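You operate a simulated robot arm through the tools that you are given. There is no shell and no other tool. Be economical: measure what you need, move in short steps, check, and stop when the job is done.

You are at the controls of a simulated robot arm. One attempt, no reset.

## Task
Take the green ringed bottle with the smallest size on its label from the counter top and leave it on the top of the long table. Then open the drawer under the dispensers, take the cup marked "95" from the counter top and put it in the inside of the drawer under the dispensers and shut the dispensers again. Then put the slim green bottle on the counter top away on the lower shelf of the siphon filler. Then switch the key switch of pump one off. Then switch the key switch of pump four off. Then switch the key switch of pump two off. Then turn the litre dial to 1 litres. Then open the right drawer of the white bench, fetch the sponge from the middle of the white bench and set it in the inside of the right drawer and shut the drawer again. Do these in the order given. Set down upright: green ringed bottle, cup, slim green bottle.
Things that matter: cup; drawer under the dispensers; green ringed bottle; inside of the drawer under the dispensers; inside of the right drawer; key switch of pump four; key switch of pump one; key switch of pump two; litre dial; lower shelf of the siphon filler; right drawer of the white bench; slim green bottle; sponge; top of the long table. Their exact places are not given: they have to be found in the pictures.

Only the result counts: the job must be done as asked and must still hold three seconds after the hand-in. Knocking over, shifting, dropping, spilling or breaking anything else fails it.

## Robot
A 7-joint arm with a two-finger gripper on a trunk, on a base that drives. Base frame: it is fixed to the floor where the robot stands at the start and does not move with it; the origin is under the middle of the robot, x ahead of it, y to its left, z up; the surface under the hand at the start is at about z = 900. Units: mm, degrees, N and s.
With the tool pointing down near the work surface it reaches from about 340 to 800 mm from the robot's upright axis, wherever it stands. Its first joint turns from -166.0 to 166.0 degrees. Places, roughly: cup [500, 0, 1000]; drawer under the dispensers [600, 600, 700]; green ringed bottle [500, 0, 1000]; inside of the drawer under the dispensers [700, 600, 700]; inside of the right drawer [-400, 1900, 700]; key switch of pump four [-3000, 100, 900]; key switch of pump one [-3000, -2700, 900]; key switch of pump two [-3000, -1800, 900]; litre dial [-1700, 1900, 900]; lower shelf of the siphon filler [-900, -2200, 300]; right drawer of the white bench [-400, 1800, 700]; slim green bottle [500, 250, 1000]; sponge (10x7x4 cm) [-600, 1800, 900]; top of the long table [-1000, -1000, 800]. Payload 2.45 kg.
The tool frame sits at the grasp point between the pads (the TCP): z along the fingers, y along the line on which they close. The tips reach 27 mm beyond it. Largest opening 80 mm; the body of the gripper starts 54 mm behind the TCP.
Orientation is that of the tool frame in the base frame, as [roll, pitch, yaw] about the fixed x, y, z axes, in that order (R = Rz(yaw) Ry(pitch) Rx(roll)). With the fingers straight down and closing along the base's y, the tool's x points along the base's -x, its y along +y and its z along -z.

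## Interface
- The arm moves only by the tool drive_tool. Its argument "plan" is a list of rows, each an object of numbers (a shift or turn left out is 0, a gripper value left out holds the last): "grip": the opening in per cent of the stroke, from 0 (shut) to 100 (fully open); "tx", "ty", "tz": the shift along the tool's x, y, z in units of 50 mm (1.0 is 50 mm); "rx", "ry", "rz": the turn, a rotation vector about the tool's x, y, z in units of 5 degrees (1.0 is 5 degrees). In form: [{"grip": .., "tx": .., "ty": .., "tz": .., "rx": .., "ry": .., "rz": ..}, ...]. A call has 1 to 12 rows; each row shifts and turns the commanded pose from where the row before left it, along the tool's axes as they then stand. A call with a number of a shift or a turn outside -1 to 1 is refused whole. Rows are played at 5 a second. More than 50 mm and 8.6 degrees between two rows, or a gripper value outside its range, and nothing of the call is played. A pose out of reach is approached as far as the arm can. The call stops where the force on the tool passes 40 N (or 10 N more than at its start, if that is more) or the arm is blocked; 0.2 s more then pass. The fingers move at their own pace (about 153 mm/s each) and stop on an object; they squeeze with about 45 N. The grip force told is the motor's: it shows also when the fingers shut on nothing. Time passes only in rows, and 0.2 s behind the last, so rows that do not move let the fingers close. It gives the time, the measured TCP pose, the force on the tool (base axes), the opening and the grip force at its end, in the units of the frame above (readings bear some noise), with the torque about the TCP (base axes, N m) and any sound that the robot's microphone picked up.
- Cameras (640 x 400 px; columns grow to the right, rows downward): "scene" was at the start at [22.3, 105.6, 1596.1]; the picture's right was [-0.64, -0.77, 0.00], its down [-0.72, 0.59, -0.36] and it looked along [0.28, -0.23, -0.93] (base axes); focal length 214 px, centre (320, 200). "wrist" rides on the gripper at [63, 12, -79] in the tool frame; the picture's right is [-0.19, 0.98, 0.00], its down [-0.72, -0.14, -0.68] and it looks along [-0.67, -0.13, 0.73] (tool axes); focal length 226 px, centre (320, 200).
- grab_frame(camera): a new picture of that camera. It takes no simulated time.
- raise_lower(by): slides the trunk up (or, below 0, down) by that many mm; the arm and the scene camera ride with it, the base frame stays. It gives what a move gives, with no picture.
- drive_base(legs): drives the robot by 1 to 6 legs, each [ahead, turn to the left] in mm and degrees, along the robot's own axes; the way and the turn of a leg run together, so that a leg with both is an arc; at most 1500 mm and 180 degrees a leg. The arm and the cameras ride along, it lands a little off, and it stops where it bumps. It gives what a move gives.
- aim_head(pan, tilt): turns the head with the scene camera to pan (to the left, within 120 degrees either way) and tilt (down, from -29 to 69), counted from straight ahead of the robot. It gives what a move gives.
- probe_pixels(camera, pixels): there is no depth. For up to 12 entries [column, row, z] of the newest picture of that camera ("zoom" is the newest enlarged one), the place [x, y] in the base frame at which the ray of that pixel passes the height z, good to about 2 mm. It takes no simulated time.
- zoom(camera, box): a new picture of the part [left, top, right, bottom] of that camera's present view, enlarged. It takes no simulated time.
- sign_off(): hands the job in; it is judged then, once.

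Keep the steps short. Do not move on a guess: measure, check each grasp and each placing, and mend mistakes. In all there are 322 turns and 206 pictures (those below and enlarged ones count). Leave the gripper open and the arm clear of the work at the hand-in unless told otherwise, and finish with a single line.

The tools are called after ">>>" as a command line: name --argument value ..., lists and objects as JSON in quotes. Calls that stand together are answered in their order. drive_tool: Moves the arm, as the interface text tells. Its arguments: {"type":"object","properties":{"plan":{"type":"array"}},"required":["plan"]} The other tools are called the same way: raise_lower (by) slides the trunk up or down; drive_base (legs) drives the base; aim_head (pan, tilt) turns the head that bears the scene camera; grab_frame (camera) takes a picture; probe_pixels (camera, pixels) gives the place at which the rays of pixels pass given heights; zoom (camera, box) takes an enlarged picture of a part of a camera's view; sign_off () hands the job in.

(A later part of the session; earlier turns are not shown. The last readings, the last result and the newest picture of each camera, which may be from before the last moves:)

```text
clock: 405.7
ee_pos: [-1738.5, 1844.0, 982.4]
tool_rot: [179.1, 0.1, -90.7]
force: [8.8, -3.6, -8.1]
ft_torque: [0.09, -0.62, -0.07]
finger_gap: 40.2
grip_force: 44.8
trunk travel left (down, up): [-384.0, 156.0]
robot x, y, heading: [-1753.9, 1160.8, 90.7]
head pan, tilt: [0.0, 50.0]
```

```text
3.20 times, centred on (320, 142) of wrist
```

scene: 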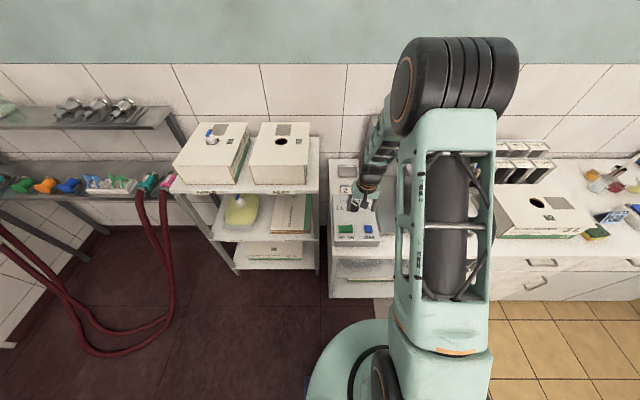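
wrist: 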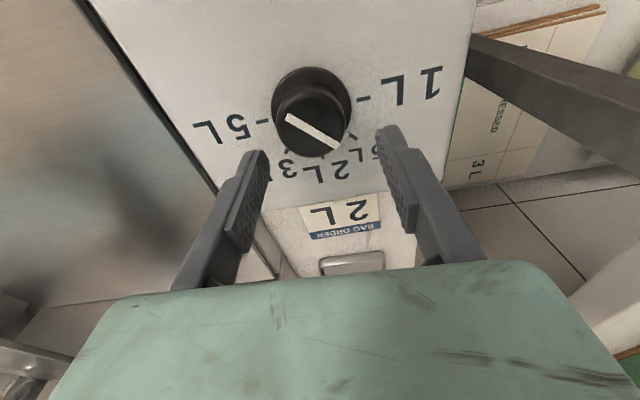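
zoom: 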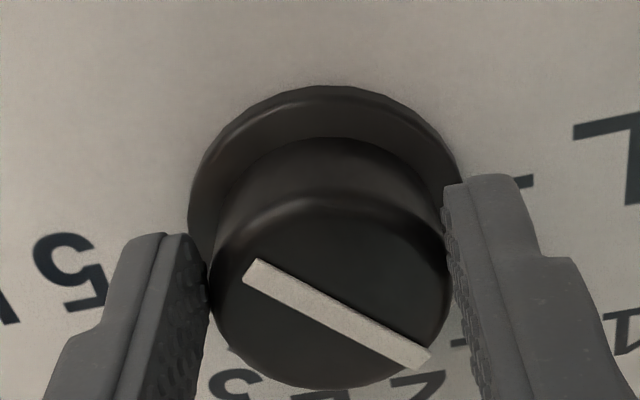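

Gripped at 40 mm, pointer at 1.5 L. Turning 45° counterclockwise seen from above (rz negative).

>>> drive_tool --plan '[{"rz": -1}, {"rz": -1}, {"rz": -1}, {"rz": -1}, {"rz": -1}, {"rz": -1}, {"rz": -1}, {"rz": -1}, {"rz": -1}, {}]'

>>> zoom --camera "wrist" --box '[200, 60, 440, 210]'

```text
clock: 407.9
ee_pos: [-1733.7, 1847.1, 982.7]
tool_rot: [179.5, 0.6, -45.7]
force: [33.9, 4.7, -13.6]
ft_torque: [-0.25, -1.06, -0.23]
finger_gap: 40.1
grip_force: 45.2
trunk travel left (down, up): [-384.0, 156.0]
robot x, y, heading: [-1754.2, 1163.2, 90.5]
head pan, tilt: [0.0, 50.0]
```

```text
2.67 times, centred on (320, 135) of wrist
```

zoom: 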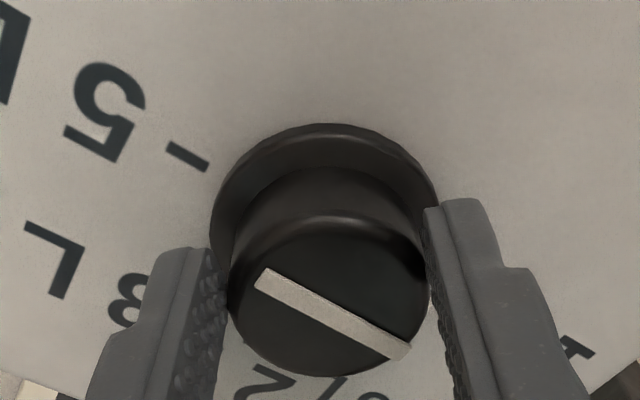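

The pointer now lies along the 5 L–1 L line, pointing to 1 L. Opening and rising to verify.

>>> drive_tool --plan '[{"grip": 90}, {}, {}, {"tz": -0.4}, {"tz": -0.8}, {"tz": -0.8}, {}]'

>>> zoom --camera "wrist" --box '[200, 40, 440, 190]'

```text
clock: 409.5
ee_pos: [-1737.1, 1847.2, 1081.5]
tool_rot: [179.3, 0.7, -45.6]
force: [0.4, -0.4, -0.8]
ft_torque: [0.0, 0.01, 0.02]
finger_gap: 72.3
grip_force: 0.2
trunk travel left (down, up): [-384.0, 156.0]
robot x, y, heading: [-1756.1, 1159.9, 90.6]
head pan, tilt: [0.0, 50.0]
```

```text
2.67 times, centred on (320, 115) of wrist
```

zoom: 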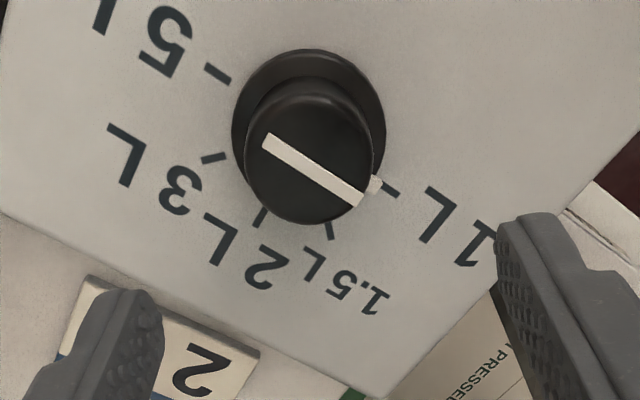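

The dial's mark is on 1 L. Now the arm retracts, yaw restored, and I drive to the white bench's right drawer.

>>> drive_tool --plan '[{"rz": 1, "tz": -0.4}, {"rz": 1, "tz": -0.4}, {"rz": 1}, {"rz": 1}, {"rz": 1}, {"rz": 1}, {"rz": 1}, {"rz": 1}, {"rz": 1}, {"tx": 0.9}, {"tx": 0.9}, {"tx": 0.9}]'

>>> drive_base --legs '[[-330, 0], [0, -90], [1300, 0], [0, 89.5]]'

>>> aim_head --pan -5 --tilt 35

>>> grab_frame --camera "scene"

```text
clock: 412.1
ee_pos: [-1738.1, 1706.9, 1121.3]
tool_rot: [179.1, 0.2, -90.7]
force: [0.2, -0.2, -0.4]
ft_torque: [0.0, 0.03, 0.0]
finger_gap: 72.1
grip_force: 0.0
trunk travel left (down, up): [-384.0, 156.0]
robot x, y, heading: [-1758.4, 1162.8, 90.5]
head pan, tilt: [0.0, 50.0]
```

```text
clock: 428.1
ee_pos: [-407.3, 1368.8, 1119.6]
tool_rot: [179.0, 0.2, -94.2]
force: [0.8, -0.8, 0.7]
ft_torque: [-0.02, -0.02, 0.0]
finger_gap: 71.9
grip_force: 0.2
trunk travel left (down, up): [-384.0, 156.0]
robot x, y, heading: [-460.8, 823.2, 87.0]
head pan, tilt: [0.0, 50.0]
```

```text
clock: 428.9
ee_pos: [-405.4, 1369.2, 1119.6]
tool_rot: [179.0, 0.3, -94.2]
force: [0.7, 0.4, -0.3]
ft_torque: [-0.01, 0.0, -0.05]
finger_gap: 72.0
grip_force: 0.0
trunk travel left (down, up): [-384.0, 156.0]
robot x, y, heading: [-457.0, 820.7, 86.9]
head pan, tilt: [-5.0, 35.0]
```

```text
63 pictures are left
```

scene: 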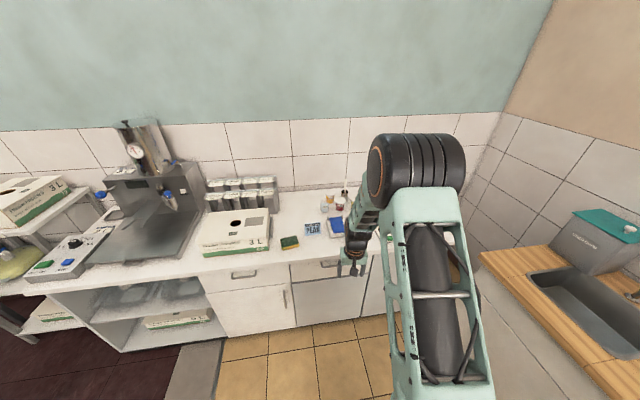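

The right drawer's handle is at about (330, 264), and the sponge at (289, 243). Squaring heading and zooming.

>>> drive_base --legs '[[0, 3.1]]'

>>> zoom --camera "scene" --box '[260, 200, 420, 300]'

```text
clock: 429.7
ee_pos: [-437.4, 1371.1, 1119.1]
tool_rot: [179.0, 0.1, -91.1]
force: [0.2, 0.4, -0.2]
ft_torque: [-0.04, 0.0, -0.02]
finger_gap: 71.8
grip_force: 0.2
trunk travel left (down, up): [-384.0, 156.0]
robot x, y, heading: [-461.5, 826.7, 90.0]
head pan, tilt: [-5.0, 35.0]
```

```text
4.00 times, centred on (340, 250) of scene
```

zoom: 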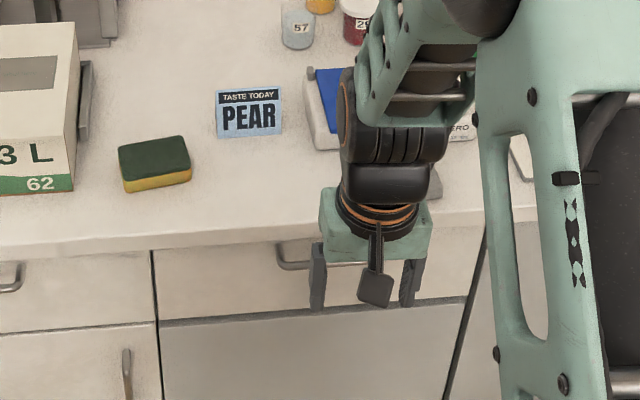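

Reorienting the gripper to point forward with the fingers closing vertically.

>>> drive_tool --plan '[{"ry": -1, "tx": -0.4}, {"ry": -1, "tx": -0.4}, {"ry": -1, "tx": -0.4}, {"ry": -1}, {"ry": -1}, {"ry": -1}, {"ry": -1}, {"ry": -1}, {"ry": -1}, {"ry": -1}, {"ry": -1}, {"ry": -1}]'

>>> drive_tool --plan '[{"ry": -1}, {"ry": -1}, {"ry": -1}, {"ry": -1}, {"ry": -1}, {"ry": -1}, {"rz": 1, "grip": 100}, {"rz": 1}, {"rz": 1}, {"rz": 1}, {"rz": 1}, {"rz": 1}]'

>>> drive_tool --plan '[{"rz": 1}, {"rz": 1}, {"rz": 1}, {"rz": 1}, {"rz": 1}, {"rz": 1}, {"rz": 1}, {"rz": 1}, {"rz": 1}, {"rz": 1}, {"rz": 1}, {"rz": 1}]'

>>> raise_lower --by -270

>>> zoom --camera "scene" --box '[230, 150, 422, 270]'

```text
clock: 432.3
ee_pos: [-434.4, 1431.2, 1124.7]
tool_rot: [178.1, 60.2, -92.8]
force: [-0.4, 0.3, 0.1]
ft_torque: [0.05, 0.01, 0.02]
finger_gap: 72.1
grip_force: 0.0
trunk travel left (down, up): [-384.0, 156.0]
robot x, y, heading: [-454.1, 822.8, 90.3]
head pan, tilt: [-5.0, 35.0]
```

```text
clock: 434.9
ee_pos: [-433.6, 1430.2, 1125.1]
tool_rot: [89.6, 59.0, 178.7]
force: [-0.2, -0.2, 0.0]
ft_torque: [0.02, 0.0, -0.03]
finger_gap: 80.0
grip_force: 0.1
trunk travel left (down, up): [-384.0, 156.0]
robot x, y, heading: [-459.8, 823.4, 90.1]
head pan, tilt: [-5.0, 35.0]
```

```text
clock: 437.5
ee_pos: [-434.3, 1430.5, 1126.1]
tool_rot: [89.7, -1.1, 178.9]
force: [-0.6, 0.8, 0.2]
ft_torque: [0.03, -0.03, 0.01]
finger_gap: 80.0
grip_force: 0.0
trunk travel left (down, up): [-384.0, 156.0]
robot x, y, heading: [-457.8, 827.3, 89.8]
head pan, tilt: [-5.0, 35.0]
```

```text
clock: 440.3
ee_pos: [-434.3, 1431.8, 854.4]
tool_rot: [89.8, -1.0, 178.8]
force: [0.1, 0.7, 0.6]
ft_torque: [-0.02, -0.02, -0.03]
finger_gap: 80.0
grip_force: 0.1
trunk travel left (down, up): [-114.0, 426.0]
robot x, y, heading: [-457.9, 823.5, 90.2]
head pan, tilt: [-5.0, 35.0]
```

```text
3.33 times, centred on (326, 210) of scene
```

zoom: 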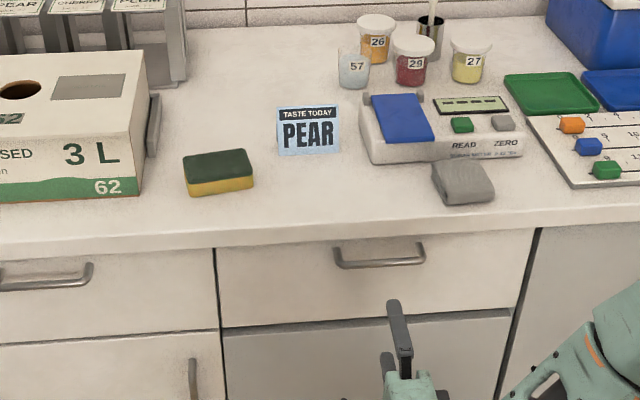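

>>> probe_pixels --camera "zoom" --pixels '[[380, 264, 780], [380, 264, 800], [380, 264, 820], [380, 264, 840], [218, 188, 900], [218, 165, 940], [190, 195, 900], [252, 185, 900], [220, 290, 780], [535, 232, 860], [217, 250, 860]]'

>>> grab_frame --camera "wrist"

```text
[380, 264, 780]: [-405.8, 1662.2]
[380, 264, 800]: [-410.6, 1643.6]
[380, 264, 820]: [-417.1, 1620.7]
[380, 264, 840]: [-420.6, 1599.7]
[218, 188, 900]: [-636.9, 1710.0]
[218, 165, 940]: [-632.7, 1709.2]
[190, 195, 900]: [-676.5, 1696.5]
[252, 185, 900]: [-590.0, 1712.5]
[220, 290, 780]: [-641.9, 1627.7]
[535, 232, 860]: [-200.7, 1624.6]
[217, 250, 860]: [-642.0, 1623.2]
```

```text
60 pictures are left
```

wrist: 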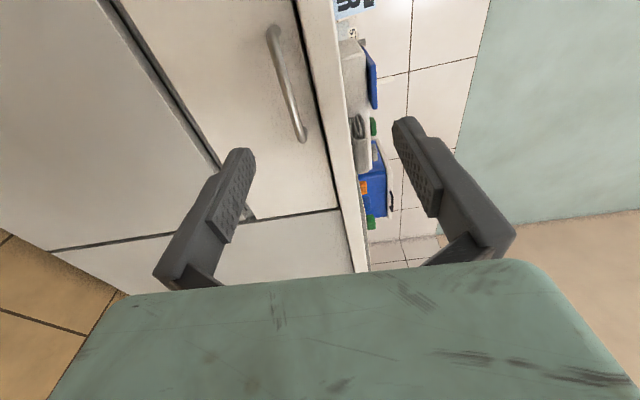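

>>> probe_pixels --camera "wrist" --pixels '[[290, 88, 780], [290, 88, 800], [290, 88, 820], [290, 88, 840]]'

```text
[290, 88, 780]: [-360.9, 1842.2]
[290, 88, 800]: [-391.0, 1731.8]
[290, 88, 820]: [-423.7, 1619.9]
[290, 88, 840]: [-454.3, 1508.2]
```

Both rays meet at the handle: (-419, 1620, 820). Driving 80 mm closer, aligning, and approaching.

>>> drive_base --legs '[[80, 0]]'

>>> drive_tool --plan '[{"tx": -0.22, "ty": -0.69}, {"tz": 0.5}, {"tz": 0.5}, {}]'

>>> grab_frame --camera "wrist"

```text
clock: 441.3
ee_pos: [-433.9, 1510.2, 854.3]
tool_rot: [89.9, -0.9, 178.9]
force: [0.5, -0.2, 0.7]
ft_torque: [-0.02, -0.02, -0.03]
finger_gap: 80.0
grip_force: 0.0
trunk travel left (down, up): [-114.0, 426.0]
robot x, y, heading: [-455.1, 903.6, 90.2]
head pan, tilt: [-5.0, 35.0]
```

```text
clock: 442.3
ee_pos: [-423.0, 1560.8, 821.2]
tool_rot: [89.7, -0.9, 178.8]
force: [0.1, -0.1, -0.2]
ft_torque: [-0.01, -0.01, 0.02]
finger_gap: 80.0
grip_force: 0.0
trunk travel left (down, up): [-114.0, 426.0]
robot x, y, heading: [-456.5, 902.5, 90.2]
head pan, tilt: [-5.0, 35.0]
```

```text
59 pictures are left
```

wrist: 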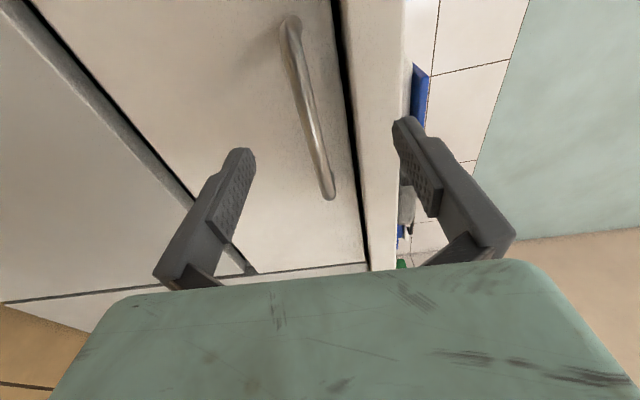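

The bar is midway between the fingers. I'll narrow them to 44 mm so the upper finger stays under the bench top, and advance 56 mm.

>>> drive_tool --plan '[{"grip": 55}, {}, {"tz": 0.5}, {"tz": 0.4}, {"tz": 0.22}, {}]'

>>> grab_frame --camera "wrist"

```text
clock: 443.7
ee_pos: [-420.7, 1616.9, 820.1]
tool_rot: [89.7, -1.0, 178.9]
force: [1.2, -2.4, 0.8]
ft_torque: [0.06, 0.01, -0.04]
finger_gap: 43.9
grip_force: 0.1
trunk travel left (down, up): [-114.0, 426.0]
robot x, y, heading: [-455.6, 903.6, 90.1]
head pan, tilt: [-5.0, 35.0]
```

```text
58 pictures are left
```

wrist: 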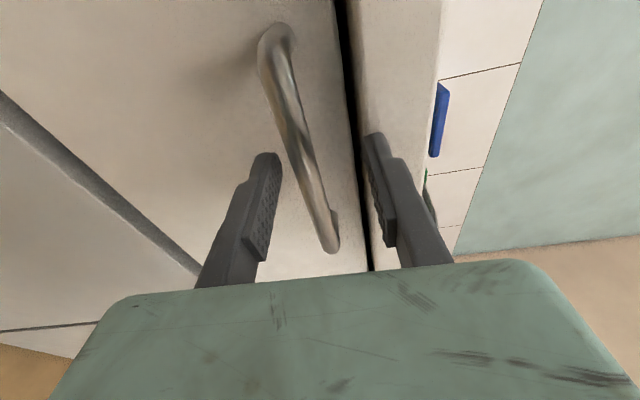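

The bar is between the pads. Closing and pulling with the base.

>>> drive_tool --plan '[{"tz": -0.04, "grip": 0}, {}, {}, {}]'

>>> drive_base --legs '[[-130, 0]]'

>>> drive_base --legs '[[-130, 0]]'

>>> grab_frame --camera "scene"

```text
clock: 444.7
ee_pos: [-421.1, 1612.5, 814.3]
tool_rot: [90.7, -0.9, 178.9]
force: [-0.4, 0.3, -12.2]
ft_torque: [0.03, -0.53, -0.38]
finger_gap: 11.6
grip_force: 38.7
trunk travel left (down, up): [-114.0, 426.0]
robot x, y, heading: [-459.9, 903.2, 89.9]
head pan, tilt: [-5.0, 35.0]
stopped in row 4: the force on the tool passed its limit at 41 N (the readings are from after the stop); the commanded pose is now the measured one
```

```text
clock: 446.0
ee_pos: [-420.1, 1484.8, 816.0]
tool_rot: [90.5, -1.0, 178.9]
force: [15.9, -0.8, -26.1]
ft_torque: [-0.17, -0.49, -0.54]
finger_gap: 11.6
grip_force: 38.7
trunk travel left (down, up): [-114.0, 426.0]
robot x, y, heading: [-458.3, 774.6, 89.9]
head pan, tilt: [-5.0, 35.0]
```

```text
clock: 447.2
ee_pos: [-419.9, 1356.0, 814.4]
tool_rot: [90.5, -0.8, 178.8]
force: [27.2, -1.2, -13.5]
ft_torque: [-0.04, -0.54, -0.74]
finger_gap: 11.4
grip_force: 38.6
trunk travel left (down, up): [-114.0, 426.0]
robot x, y, heading: [-457.4, 642.7, 90.4]
head pan, tilt: [-5.0, 35.0]
```

```text
57 pictures are left
```

scene: 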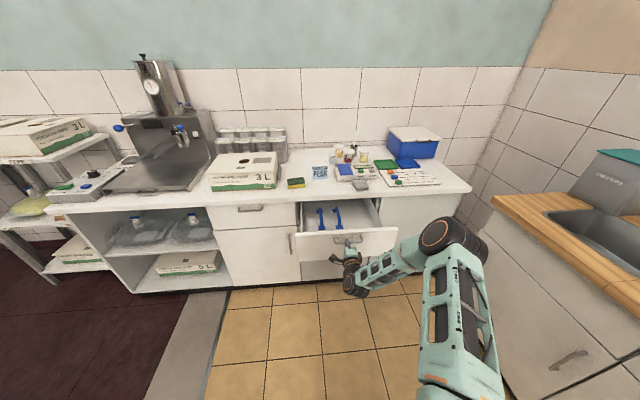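

The drawer is open; two blue tools lie inside at its left. Releasing, backing off 80 mm, and zooming into it.

>>> drive_tool --plan '[{"grip": 60}, {}, {}, {"tz": -0.8}, {"tz": -0.8}, {}]'

>>> zoom --camera "scene" --box '[270, 165, 430, 265]'

```text
clock: 448.6
ee_pos: [-420.7, 1272.3, 817.5]
tool_rot: [90.4, -0.8, 178.8]
force: [0.1, 0.1, -0.2]
ft_torque: [-0.01, 0.03, 0.02]
finger_gap: 48.0
grip_force: 0.0
trunk travel left (down, up): [-114.0, 426.0]
robot x, y, heading: [-456.5, 649.7, 90.1]
head pan, tilt: [-5.0, 35.0]
```

```text
4.00 times, centred on (350, 215) of scene
```

zoom: 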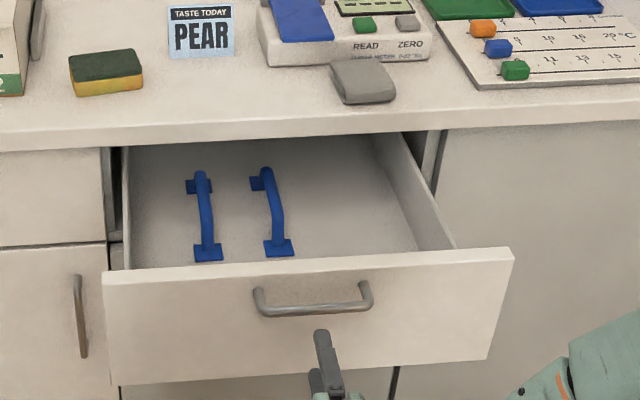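

>>> probe_pixels --camera "zoom" --pixels '[[69, 57, 940], [133, 49, 940], [143, 71, 940], [79, 84, 940], [80, 96, 900], [144, 88, 900], [205, 250, 740], [280, 250, 740], [360, 210, 740], [425, 250, 740], [103, 272, 865], [510, 250, 865]]'

```text
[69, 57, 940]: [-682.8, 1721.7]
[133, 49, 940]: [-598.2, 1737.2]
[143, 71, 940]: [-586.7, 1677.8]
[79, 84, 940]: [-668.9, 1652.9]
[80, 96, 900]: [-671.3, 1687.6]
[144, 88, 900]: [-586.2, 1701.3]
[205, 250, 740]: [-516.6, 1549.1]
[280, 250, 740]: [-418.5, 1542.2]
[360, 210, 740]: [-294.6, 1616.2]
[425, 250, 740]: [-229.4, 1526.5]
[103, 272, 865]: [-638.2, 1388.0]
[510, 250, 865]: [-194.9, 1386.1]
```

The sponge needs a closer look from above. Raising and turning the tool back to point down.

>>> raise_lower --by 300

>>> drive_tool --plan '[{"rz": -1}, {"rz": -1}, {"rz": -1}, {"rz": -1}, {"rz": -1}, {"rz": -1}, {"rz": -1}, {"rz": -1}, {"rz": -1}, {"rz": -1}, {"rz": -1}, {"rz": -1}]'

>>> drive_tool --plan '[{"rz": -1}, {"rz": -1}, {"rz": -1}, {"rz": -1}, {"rz": -1}, {"rz": -1}, {"ry": 1}, {"ry": 1}, {"ry": 1}, {"ry": 1}, {"ry": 1}, {"ry": 1}]'

>>> drive_tool --plan '[{"ry": 1}, {"ry": 1}, {"ry": 1}, {"ry": 1}, {"ry": 1}, {"ry": 1}, {"ry": 1}, {"ry": 1}, {"ry": 1}, {"ry": 1}, {"ry": 1}, {"ry": 1}]'

```text
clock: 451.6
ee_pos: [-420.9, 1273.4, 1116.6]
tool_rot: [90.5, -0.8, 178.8]
force: [-0.2, -0.6, 0.2]
ft_torque: [0.07, -0.01, 0.01]
finger_gap: 48.0
grip_force: 0.0
trunk travel left (down, up): [-414.0, 126.0]
robot x, y, heading: [-456.0, 647.3, 90.2]
head pan, tilt: [-5.0, 35.0]
```

```text
clock: 454.2
ee_pos: [-420.8, 1273.9, 1118.0]
tool_rot: [90.8, 59.3, 179.5]
force: [-0.2, 0.6, -0.3]
ft_torque: [0.01, 0.0, 0.0]
finger_gap: 48.1
grip_force: 0.0
trunk travel left (down, up): [-414.0, 126.0]
robot x, y, heading: [-456.5, 645.3, 90.4]
head pan, tilt: [-5.0, 35.0]
```

```text
clock: 456.8
ee_pos: [-420.8, 1272.4, 1116.8]
tool_rot: [178.4, 59.5, -92.6]
force: [-0.3, 0.1, -0.5]
ft_torque: [-0.02, 0.0, -0.01]
finger_gap: 48.0
grip_force: 0.1
trunk travel left (down, up): [-414.0, 126.0]
robot x, y, heading: [-459.4, 645.3, 90.1]
head pan, tilt: [-5.0, 35.0]
```

```text
clock: 459.4
ee_pos: [-420.4, 1273.2, 1116.4]
tool_rot: [179.2, -0.6, -91.1]
force: [-0.2, 0.3, -0.5]
ft_torque: [-0.01, 0.03, -0.03]
finger_gap: 48.0
grip_force: 0.1
trunk travel left (down, up): [-414.0, 126.0]
robot x, y, heading: [-458.4, 643.9, 90.6]
head pan, tilt: [-5.0, 35.0]
```

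Driving 345 mm forward, then moving the gripper above the sponge for a wrist view.

>>> drive_base --legs '[[345, 0]]'

>>> drive_tool --plan '[{"ty": 0.9, "grip": 100}, {"ty": 0.9}, {"ty": 0.9}, {"ty": 0.9}, {"ty": 0.7}, {"tx": -0.8}, {}]'

>>> grab_frame --camera "wrist"

```text
clock: 461.7
ee_pos: [-426.3, 1622.2, 1116.7]
tool_rot: [179.2, -0.4, -91.0]
force: [-0.4, 0.0, 0.8]
ft_torque: [-0.04, -0.04, -0.02]
finger_gap: 47.9
grip_force: 0.0
trunk travel left (down, up): [-414.0, 126.0]
robot x, y, heading: [-458.3, 993.9, 90.8]
head pan, tilt: [-5.0, 35.0]
```

```text
clock: 463.3
ee_pos: [-641.9, 1663.2, 1120.1]
tool_rot: [179.2, -0.4, -90.9]
force: [0.2, -0.6, -0.1]
ft_torque: [0.02, -0.01, 0.01]
finger_gap: 80.0
grip_force: 0.1
trunk travel left (down, up): [-414.0, 126.0]
robot x, y, heading: [-458.3, 993.1, 90.9]
head pan, tilt: [-5.0, 35.0]
```

```text
55 pictures are left
```

wrist: 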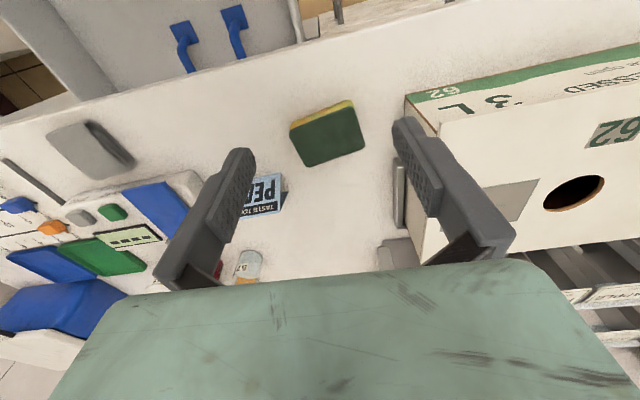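

>>> zoom --camera "wrist" --box '[270, 80, 400, 180]'

```text
4.00 times, centred on (335, 130) of wrist
```

zoom: 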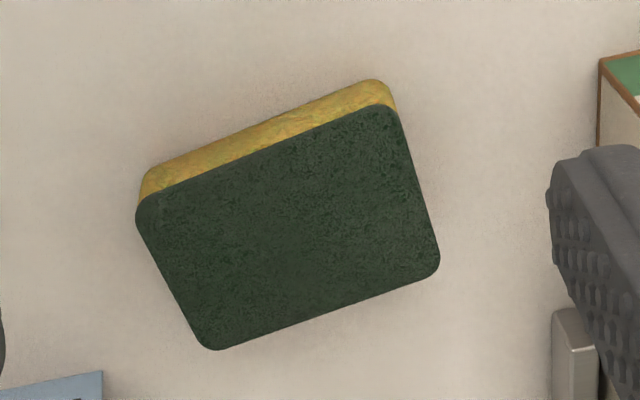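

>>> probe_pixels --camera "zoom" --pixels '[[137, 203, 930], [388, 108, 930], [440, 262, 930], [212, 350, 930], [288, 230, 930], [288, 230, 940], [145, 178, 900], [380, 80, 900], [288, 230, 920]]'

```text
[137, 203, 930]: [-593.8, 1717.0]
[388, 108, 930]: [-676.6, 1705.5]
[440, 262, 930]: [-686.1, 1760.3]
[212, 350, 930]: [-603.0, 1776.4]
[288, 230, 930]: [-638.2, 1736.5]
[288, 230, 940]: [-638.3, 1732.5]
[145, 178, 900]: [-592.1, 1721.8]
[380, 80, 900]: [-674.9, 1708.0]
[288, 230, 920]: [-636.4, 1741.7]
```

Sponge: centre (-640, 1740), top ~928, long axis 8° off the bench line, about 57 mm across. Rotating the gripper to close across its short side.

>>> drive_tool --plan '[{"rz": 1}, {"rz": 1}, {"rz": 1}, {"rz": 1}, {"rz": 1}, {"rz": 1}, {"rz": 1}, {"rz": 1}, {"rz": 1}, {"rz": 1}, {"rz": 1}, {"rz": 1}]'

>>> drive_tool --plan '[{"rz": 1}, {"rz": 1}, {"rz": 1}, {"rz": 1}, {"rz": 0.2}, {}]'

```text
clock: 465.9
ee_pos: [-642.0, 1664.4, 1119.2]
tool_rot: [180.0, -1.0, -151.1]
force: [0.3, 0.5, 0.8]
ft_torque: [0.0, -0.01, -0.01]
finger_gap: 80.0
grip_force: 0.0
trunk travel left (down, up): [-414.0, 126.0]
robot x, y, heading: [-458.5, 992.6, 91.1]
head pan, tilt: [-5.0, 35.0]
```

```text
clock: 467.3
ee_pos: [-642.5, 1664.5, 1120.0]
tool_rot: [-179.8, -0.9, -171.8]
force: [-0.2, -0.2, -0.4]
ft_torque: [0.01, 0.02, 0.0]
finger_gap: 80.0
grip_force: 0.1
trunk travel left (down, up): [-414.0, 126.0]
robot x, y, heading: [-459.3, 990.2, 90.6]
head pan, tilt: [-5.0, 35.0]
```

>>> drive_tool --plan '[{"tx": -0.25, "ty": 0.74}, {"tx": -0.25, "ty": 0.73}, {"tz": 0.9}, {"tz": 0.9}, {"tz": 0.4}, {}]'

>>> grab_frame --camera "wrist"

```text
clock: 468.7
ee_pos: [-629.3, 1740.4, 1008.7]
tool_rot: [-179.6, -1.0, -172.0]
force: [-0.2, 0.3, 0.5]
ft_torque: [-0.03, 0.01, -0.02]
finger_gap: 79.9
grip_force: 0.1
trunk travel left (down, up): [-414.0, 126.0]
robot x, y, heading: [-464.7, 992.5, 90.7]
head pan, tilt: [-5.0, 35.0]
```

```text
53 pictures are left
```

wrist: 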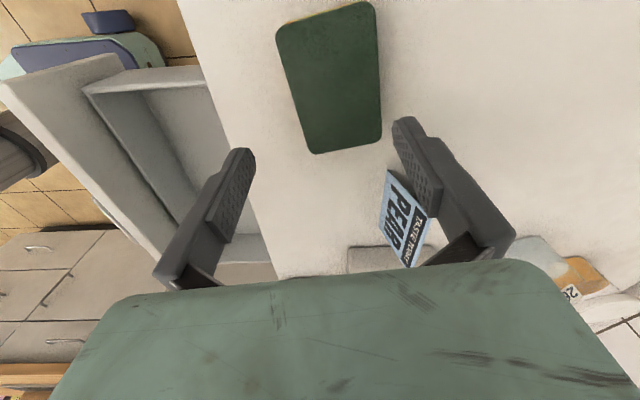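

The bench top turns out to be lower (z ~865), so the sponge centre lies 15 mm further back. Correcting and descending partway.

>>> drive_tool --plan '[{"ty": 0.3}, {"tz": 0.6}, {"tz": 0.6}, {}]'

>>> grab_frame --camera "wrist"

```text
clock: 469.7
ee_pos: [-633.1, 1752.9, 950.5]
tool_rot: [-179.7, -0.8, -171.9]
force: [-0.1, -0.8, -0.1]
ft_torque: [-0.02, -0.01, 0.03]
finger_gap: 79.8
grip_force: 0.1
trunk travel left (down, up): [-414.0, 126.0]
robot x, y, heading: [-461.6, 991.2, 90.6]
head pan, tilt: [-5.0, 35.0]
```

```text
52 pictures are left
```

wrist: 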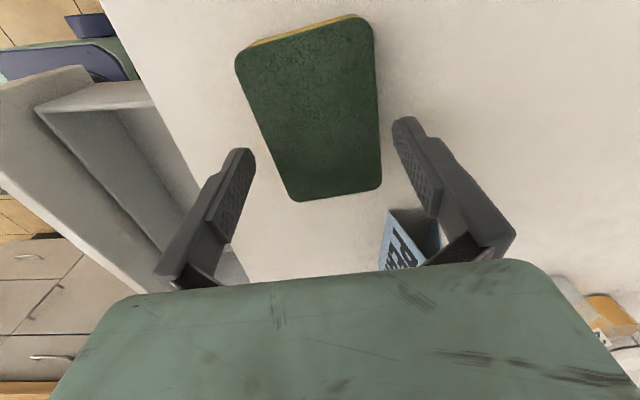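

Centred within 3 mm; sponge 68 mm wide. Descending 51 mm, then closing.

>>> drive_tool --plan '[{"ty": 0.05, "tz": 0.4}, {"tz": 0.4}, {"tz": 0.2}, {}]'

>>> drive_tool --plan '[{"grip": 0}, {}, {}, {}]'

>>> grab_frame --camera "wrist"

```text
clock: 470.5
ee_pos: [-633.6, 1741.4, 916.4]
tool_rot: [179.8, -0.8, -171.8]
force: [1.9, -6.1, 27.8]
ft_torque: [-1.39, -0.47, 0.1]
finger_gap: 74.2
grip_force: 0.1
out of reach, approached as far as the arm can: row 1, 2, 3
trunk travel left (down, up): [-414.0, 126.0]
robot x, y, heading: [-459.2, 995.3, 90.7]
head pan, tilt: [-5.0, 35.0]
stopped in row 4: the force on the tool passed its limit at 44 N (the readings are from after the stop); the commanded pose is now the measured one
```

```text
clock: 471.5
ee_pos: [-632.7, 1738.1, 914.9]
tool_rot: [179.9, -0.8, -171.9]
force: [3.4, -14.8, 23.2]
ft_torque: [-1.06, -0.29, -0.09]
finger_gap: 62.2
grip_force: 45.1
trunk travel left (down, up): [-414.0, 126.0]
robot x, y, heading: [-460.0, 993.6, 90.5]
head pan, tilt: [-5.0, 35.0]
```

```text
51 pictures are left
```

wrist: 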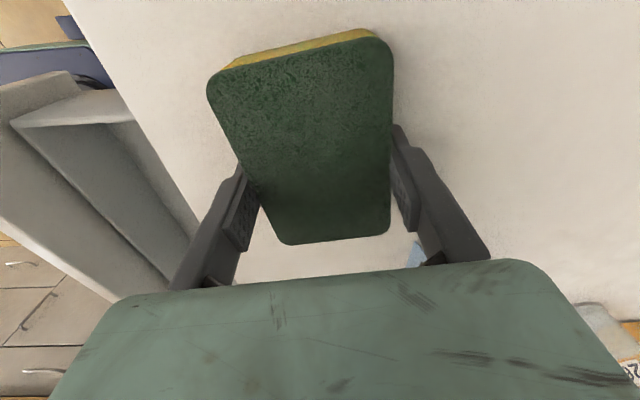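

The fingers are on the sponge's two sides (62 mm, squeezed), though the arm hit its reach limit. Lifting 80 mm by the trunk and checking the hold.

>>> raise_lower --by 80

>>> grab_frame --camera "wrist"

```text
clock: 472.7
ee_pos: [-633.1, 1740.6, 991.0]
tool_rot: [180.0, -0.9, -172.0]
force: [0.0, -0.3, 0.1]
ft_torque: [0.02, -0.02, 0.0]
finger_gap: 62.0
grip_force: 45.0
trunk travel left (down, up): [-494.0, 46.0]
robot x, y, heading: [-456.7, 994.8, 90.7]
head pan, tilt: [-5.0, 35.0]
```

```text
50 pictures are left
```

wrist: 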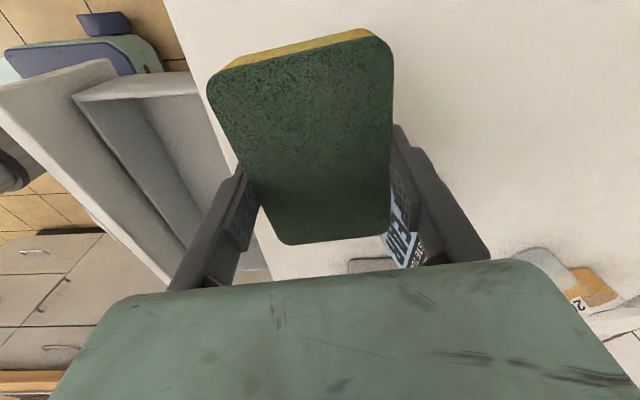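

Sponge held. Retracting toward the robot, then moving right above the drawer's free right part at (-315, 1520).

>>> drive_tool --plan '[{"ty": -0.88}, {"ty": -0.88}, {"ty": -0.88}, {"ty": -0.88}, {"ty": -0.88}, {"ty": -0.87}, {"tx": -0.8}, {"tx": -0.8}, {"tx": -0.8}, {"tx": -0.8}, {"tx": -0.8}, {}]'

>>> drive_tool --plan '[{"tx": -0.8}, {"tx": -0.87}, {"rz": 0.8}, {"rz": 0.8}, {}]'

>>> grab_frame --camera "wrist"

>>> grab_frame --camera "scene"

```text
clock: 475.3
ee_pos: [-398.4, 1505.7, 989.0]
tool_rot: [180.0, -0.7, -171.8]
force: [0.3, 0.0, -1.0]
ft_torque: [0.0, 0.0, -0.02]
finger_gap: 62.1
grip_force: 44.6
trunk travel left (down, up): [-494.0, 46.0]
robot x, y, heading: [-462.5, 995.0, 90.7]
head pan, tilt: [-5.0, 35.0]
```

```text
clock: 476.5
ee_pos: [-314.4, 1520.3, 987.8]
tool_rot: [-179.8, -0.9, -179.9]
force: [-0.5, 0.2, -1.0]
ft_torque: [0.04, -0.01, 0.0]
finger_gap: 61.7
grip_force: 45.1
trunk travel left (down, up): [-494.0, 46.0]
robot x, y, heading: [-464.7, 994.2, 90.7]
head pan, tilt: [-5.0, 35.0]
```

```text
49 pictures are left
```

wrist: 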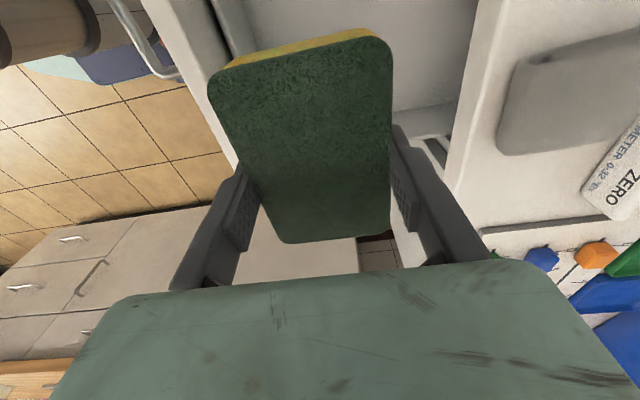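

```text
48 pictures are left
```

scene: 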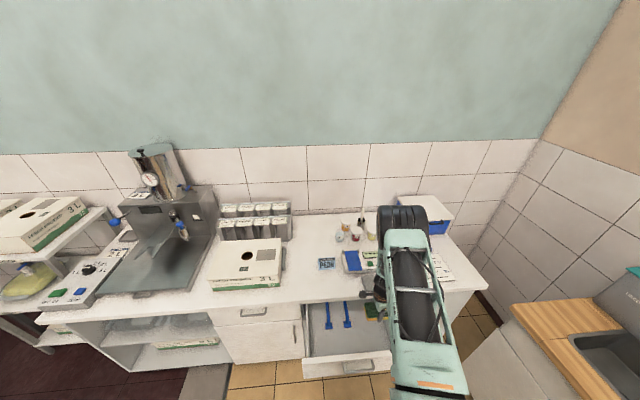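

>>> zoom --camera "scene" --box '[290, 270, 450, 390]'

```text
3.33 times, centred on (370, 330) of scene
```

zoom: 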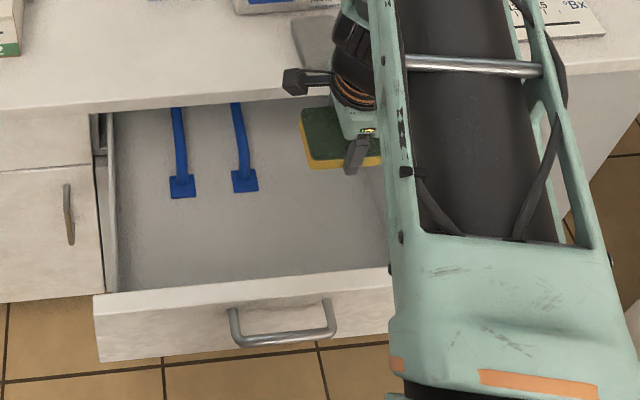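

The sponge is over the empty right part. Lowering by trunk 150 mm, then fine steps.

>>> raise_lower --by -150

>>> grab_frame --camera "wrist"

```text
clock: 478.2
ee_pos: [-315.1, 1521.1, 837.9]
tool_rot: [-179.9, -0.9, -179.8]
force: [1.3, 0.2, 0.2]
ft_torque: [0.0, 0.0, -0.01]
finger_gap: 61.8
grip_force: 45.2
trunk travel left (down, up): [-344.0, 196.0]
robot x, y, heading: [-463.0, 995.9, 90.9]
head pan, tilt: [-5.0, 35.0]
```

```text
46 pictures are left
```

wrist: 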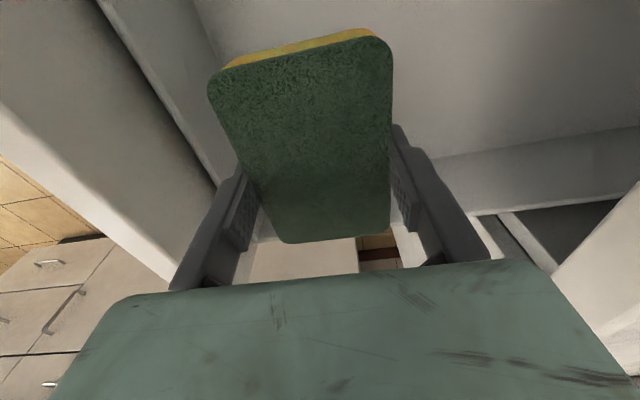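

Inside the drawer with about 15 mm to the right wall; shifting left 10 mm and lowering in steps.

>>> drive_tool --plan '[{"tx": 0.2}, {"tz": 0.5}, {"tz": 0.5}, {"tz": 0.3}, {}]'

>>> drive_tool --plan '[{"tz": 0.12}, {"tz": 0.12}, {}]'

>>> grab_frame --camera "wrist"

```text
clock: 479.4
ee_pos: [-327.0, 1519.9, 772.2]
tool_rot: [-179.9, -0.9, -179.9]
force: [-0.3, 0.9, 0.3]
ft_torque: [0.0, -0.01, 0.03]
finger_gap: 62.0
grip_force: 45.2
trunk travel left (down, up): [-344.0, 196.0]
robot x, y, heading: [-460.6, 995.2, 90.5]
head pan, tilt: [-5.0, 35.0]
```

```text
clock: 480.2
ee_pos: [-325.3, 1519.7, 762.0]
tool_rot: [-179.8, -0.9, -179.9]
force: [0.3, 0.6, -0.3]
ft_torque: [-0.03, -0.01, -0.04]
finger_gap: 62.2
grip_force: 45.2
trunk travel left (down, up): [-344.0, 196.0]
robot x, y, heading: [-458.9, 994.5, 90.7]
head pan, tilt: [-5.0, 35.0]
```

```text
45 pictures are left
```

wrist: 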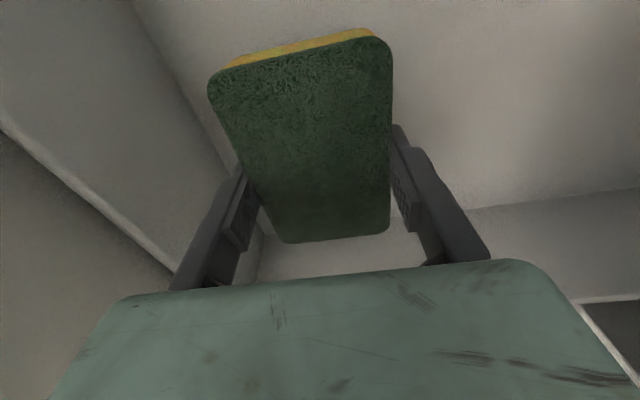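

>>> drive_tool --plan '[{"tz": 0.1}, {"tz": 0.1}, {}]'

>>> drive_tool --plan '[{"tz": 0.1}, {"tz": 0.08}, {}]'

```text
clock: 481.1
ee_pos: [-325.7, 1521.0, 751.7]
tool_rot: [-179.9, -0.9, -179.9]
force: [-0.1, 1.0, 0.2]
ft_torque: [-0.01, -0.02, 0.0]
finger_gap: 62.0
grip_force: 45.2
trunk travel left (down, up): [-344.0, 196.0]
robot x, y, heading: [-460.3, 994.3, 90.7]
head pan, tilt: [-5.0, 35.0]
```

```text
clock: 481.9
ee_pos: [-326.2, 1520.3, 741.6]
tool_rot: [-179.9, -0.8, -180.0]
force: [-0.2, 0.4, 0.2]
ft_torque: [0.0, -0.02, 0.04]
finger_gap: 62.0
grip_force: 45.0
trunk travel left (down, up): [-344.0, 196.0]
robot x, y, heading: [-460.4, 996.7, 90.8]
head pan, tilt: [-5.0, 35.0]
```

>>> drive_tool --plan '[{"tz": 0.1}, {"tz": 0.1}, {}]'

>>> drive_tool --plan '[{"tz": 0.1}, {"tz": 0.1}, {}]'

```text
clock: 482.6
ee_pos: [-327.5, 1519.2, 732.9]
tool_rot: [-179.8, -0.9, -179.9]
force: [0.8, -0.5, -0.7]
ft_torque: [0.01, -0.02, -0.01]
finger_gap: 61.7
grip_force: 45.5
trunk travel left (down, up): [-344.0, 196.0]
robot x, y, heading: [-459.1, 994.0, 90.8]
head pan, tilt: [-5.0, 35.0]
```

```text
clock: 483.4
ee_pos: [-326.7, 1520.2, 722.1]
tool_rot: [-179.9, -1.0, -179.9]
force: [0.6, -0.4, 0.6]
ft_torque: [-0.01, -0.01, 0.0]
finger_gap: 61.9
grip_force: 45.3
trunk travel left (down, up): [-344.0, 196.0]
robot x, y, heading: [-464.4, 993.3, 90.9]
head pan, tilt: [-5.0, 35.0]
```

>>> grab_frame --camera "wrist"

```text
44 pictures are left
```

wrist: 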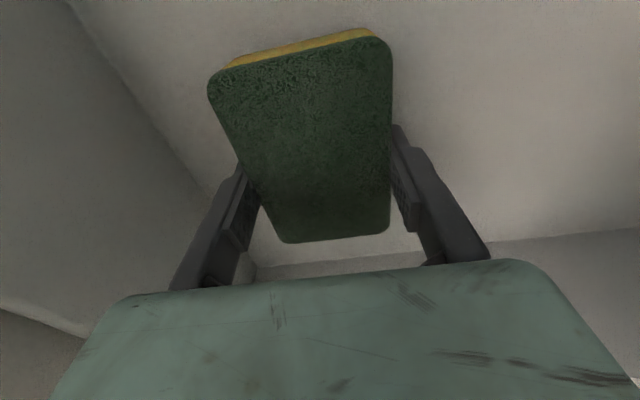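

Still above the floor; continuing.

>>> drive_tool --plan '[{"tz": 0.1}, {"tz": 0.1}, {}]'

>>> drive_tool --plan '[{"tz": 0.1}, {"tz": 0.1}, {}]'

>>> drive_tool --plan '[{"tz": 0.1}, {"tz": 0.1}, {}]'

```text
clock: 484.1
ee_pos: [-326.2, 1525.6, 715.9]
tool_rot: [179.6, -0.9, -179.9]
force: [-3.5, 1.0, 22.9]
ft_torque: [-0.41, 0.11, -0.05]
finger_gap: 61.3
grip_force: 44.4
trunk travel left (down, up): [-344.0, 196.0]
robot x, y, heading: [-461.5, 997.9, 90.8]
head pan, tilt: [-5.0, 35.0]
stopped in row 3: the force on the tool passed its limit at 42 N (the readings are from after the stop); the commanded pose is now the measured one
```

```text
clock: 484.4
ee_pos: [-326.8, 1525.8, 717.0]
tool_rot: [179.3, -0.9, -179.9]
force: [-3.2, 0.3, 23.1]
ft_torque: [-0.58, 0.04, -0.04]
finger_gap: 61.6
grip_force: 45.2
trunk travel left (down, up): [-344.0, 196.0]
robot x, y, heading: [-464.0, 993.2, 90.7]
head pan, tilt: [-5.0, 35.0]
stopped in row 1: the force on the tool passed its limit at 48 N (the readings are from after the stop); the commanded pose is now the measured one
```

```text
clock: 484.8
ee_pos: [-325.9, 1531.4, 717.4]
tool_rot: [179.3, -0.9, -180.0]
force: [-3.6, -0.5, 23.1]
ft_torque: [-0.76, -0.09, -0.17]
finger_gap: 61.5
grip_force: 44.5
trunk travel left (down, up): [-344.0, 196.0]
robot x, y, heading: [-460.5, 992.7, 90.5]
head pan, tilt: [-5.0, 35.0]
stopped in row 1: the force on the tool passed its limit at 47 N (the readings are from after the stop); the commanded pose is now the measured one
```

Contact at z 717. Easing off, opening, rising straight.

>>> drive_tool --plan '[{"tz": -0.06}, {}, {"grip": 100}, {}, {}, {"tz": -0.4}, {"tz": -0.8}, {"tz": -1}, {"tz": -1}, {"tz": -1}, {}]'

>>> grab_frame --camera "wrist"

```text
clock: 487.2
ee_pos: [-323.2, 1527.5, 928.6]
tool_rot: [179.4, -1.0, -179.8]
force: [0.2, -0.5, 0.1]
ft_torque: [0.04, 0.03, 0.02]
finger_gap: 80.1
grip_force: 0.1
trunk travel left (down, up): [-344.0, 196.0]
robot x, y, heading: [-460.1, 993.9, 90.8]
head pan, tilt: [-5.0, 35.0]
```

```text
43 pictures are left
```

wrist: 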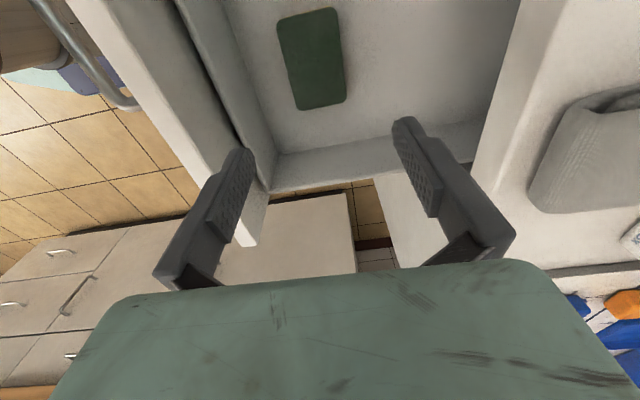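

The sponge lies flat in the drawer. Backing the base 340 mm, and restoring the gripper yaw before pitching it forward to push the drawer shut beside its handle.

>>> drive_base --legs '[[-340, 0]]'

>>> drive_tool --plan '[{"rz": -1, "grip": 0}, {"rz": -1}, {"rz": -1}, {"rz": -1}, {"rz": -1}, {"rz": -1}, {"rz": -1}, {"rz": -1}, {"rz": -1}, {"rz": -1}, {"rz": -1}, {"rz": -1}]'

>>> drive_tool --plan '[{"rz": -1}, {"rz": -1}, {"rz": -1}, {"rz": -1}, {"rz": -1}, {"rz": -1}, {"tx": -0.7}, {"tx": -0.7}, {}]'

>>> drive_tool --plan '[{"ry": -1}, {"ry": -1}, {"ry": -1}, {"ry": -1}, {"ry": -1}, {"ry": -1}, {"ry": -1}, {"ry": -1}, {"ry": -1}, {"ry": -1}, {"ry": -1}, {"ry": -1}]'

```text
clock: 489.4
ee_pos: [-322.0, 1185.7, 928.2]
tool_rot: [179.4, -0.9, -179.6]
force: [0.7, 0.1, 0.2]
ft_torque: [0.0, -0.01, 0.01]
finger_gap: 80.2
grip_force: 0.0
trunk travel left (down, up): [-344.0, 196.0]
robot x, y, heading: [-452.7, 652.9, 91.0]
head pan, tilt: [-5.0, 35.0]
```

```text
clock: 492.0
ee_pos: [-321.5, 1186.3, 927.8]
tool_rot: [178.9, 0.2, -119.5]
force: [-0.1, -0.3, -0.2]
ft_torque: [-0.01, -0.02, -0.02]
finger_gap: 0.0
grip_force: 29.8
trunk travel left (down, up): [-344.0, 196.0]
robot x, y, heading: [-453.2, 655.1, 91.2]
head pan, tilt: [-5.0, 35.0]
```

```text
clock: 494.0
ee_pos: [-320.5, 1254.0, 928.7]
tool_rot: [179.1, 0.6, -89.5]
force: [0.9, -0.3, 1.0]
ft_torque: [0.01, 0.0, 0.0]
finger_gap: 0.0
grip_force: 29.9
trunk travel left (down, up): [-344.0, 196.0]
robot x, y, heading: [-452.6, 652.2, 91.0]
head pan, tilt: [-5.0, 35.0]
```

```text
clock: 496.6
ee_pos: [-320.8, 1255.3, 928.9]
tool_rot: [178.2, 60.7, -91.2]
force: [-0.3, 0.7, -0.3]
ft_torque: [-0.02, 0.01, 0.03]
finger_gap: 0.1
grip_force: 29.8
trunk travel left (down, up): [-344.0, 196.0]
robot x, y, heading: [-455.3, 652.8, 91.1]
head pan, tilt: [-5.0, 35.0]
```

Pitched 60°. Lowering the trunk 115 mm so the tips are at z ~800.

>>> raise_lower --by -115

>>> grab_frame --camera "scene"

```text
clock: 498.1
ee_pos: [-321.3, 1255.1, 814.0]
tool_rot: [178.3, 60.4, -91.2]
force: [0.3, 1.1, -0.2]
ft_torque: [-0.02, 0.0, 0.01]
finger_gap: 0.2
grip_force: 29.6
trunk travel left (down, up): [-229.0, 311.0]
robot x, y, heading: [-456.9, 649.7, 91.3]
head pan, tilt: [-5.0, 35.0]
```

```text
42 pictures are left
```

scene: 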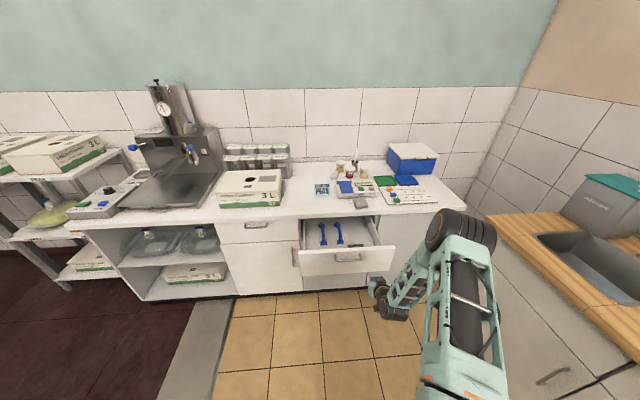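

The gripper faces the panel right of the handle. Driving forward to push.

>>> drive_base --legs '[[230, 0]]'

>>> grab_frame --camera "scene"

```text
clock: 499.8
ee_pos: [-324.1, 1481.7, 813.3]
tool_rot: [178.2, 60.6, -91.2]
force: [-0.1, 0.3, -0.2]
ft_torque: [0.01, -0.01, 0.0]
finger_gap: 0.0
grip_force: 29.7
trunk travel left (down, up): [-229.0, 311.0]
robot x, y, heading: [-459.1, 880.8, 90.8]
head pan, tilt: [-5.0, 35.0]
```

```text
41 pictures are left
```

scene: 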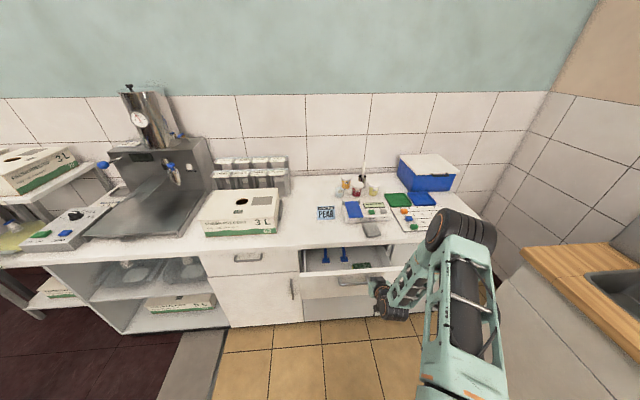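

>>> drive_base --legs '[[130, 0]]'

>>> grab_frame --camera "wrist"

```text
clock: 501.0
ee_pos: [-327.0, 1611.2, 813.0]
tool_rot: [178.1, 60.4, -91.2]
force: [-0.3, 0.5, 0.4]
ft_torque: [0.0, 0.0, 0.02]
finger_gap: 0.0
grip_force: 30.3
trunk travel left (down, up): [-229.0, 311.0]
robot x, y, heading: [-463.4, 1008.5, 90.9]
head pan, tilt: [-5.0, 35.0]
```

```text
40 pictures are left
```

wrist: 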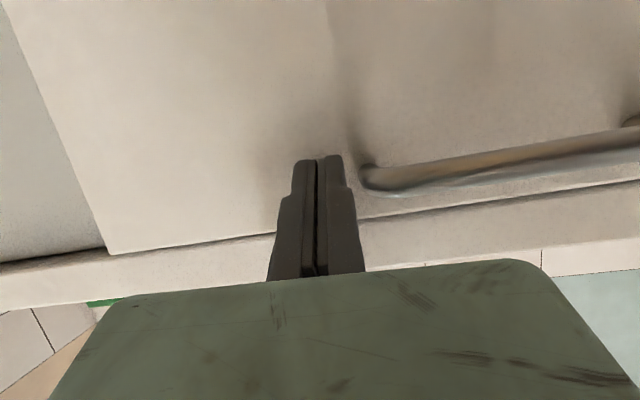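

Almost shut. Pressing forward with the arm until it meets the stop.

>>> drive_tool --plan '[{"tz": 0.087, "tx": -0.05}, {"tz": 0.087, "tx": -0.05}, {"tz": 0.087, "tx": -0.05}, {"tz": 0.087, "tx": -0.05}, {"tz": 0.087, "tx": -0.05}, {"tz": 0.087, "tx": -0.05}, {"tz": 0.087, "tx": -0.05}, {"tz": 0.087, "tx": -0.05}, {}]'

>>> grab_frame --camera "wrist"

```text
clock: 503.0
ee_pos: [-327.9, 1645.0, 812.3]
tool_rot: [178.2, 60.1, -91.1]
force: [-0.5, -16.5, 8.2]
ft_torque: [0.11, 0.0, 0.01]
finger_gap: 6.1
grip_force: 30.1
trunk travel left (down, up): [-229.0, 311.0]
robot x, y, heading: [-459.7, 1002.7, 90.9]
head pan, tilt: [-5.0, 35.0]
stopped in row 9: the force on the tool passed its limit at 41 N (the readings are from after the stop); the commanded pose is now the measured one
```

```text
39 pictures are left
```

wrist: 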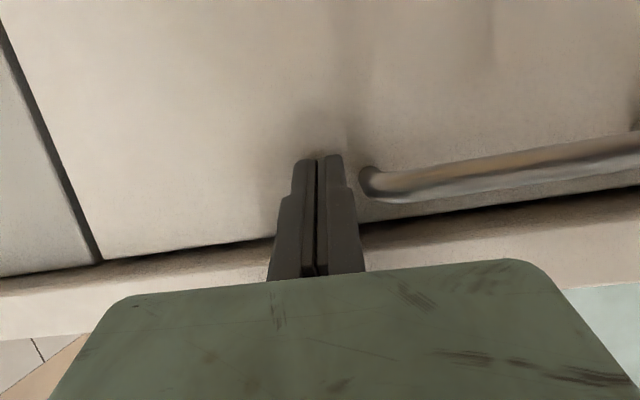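

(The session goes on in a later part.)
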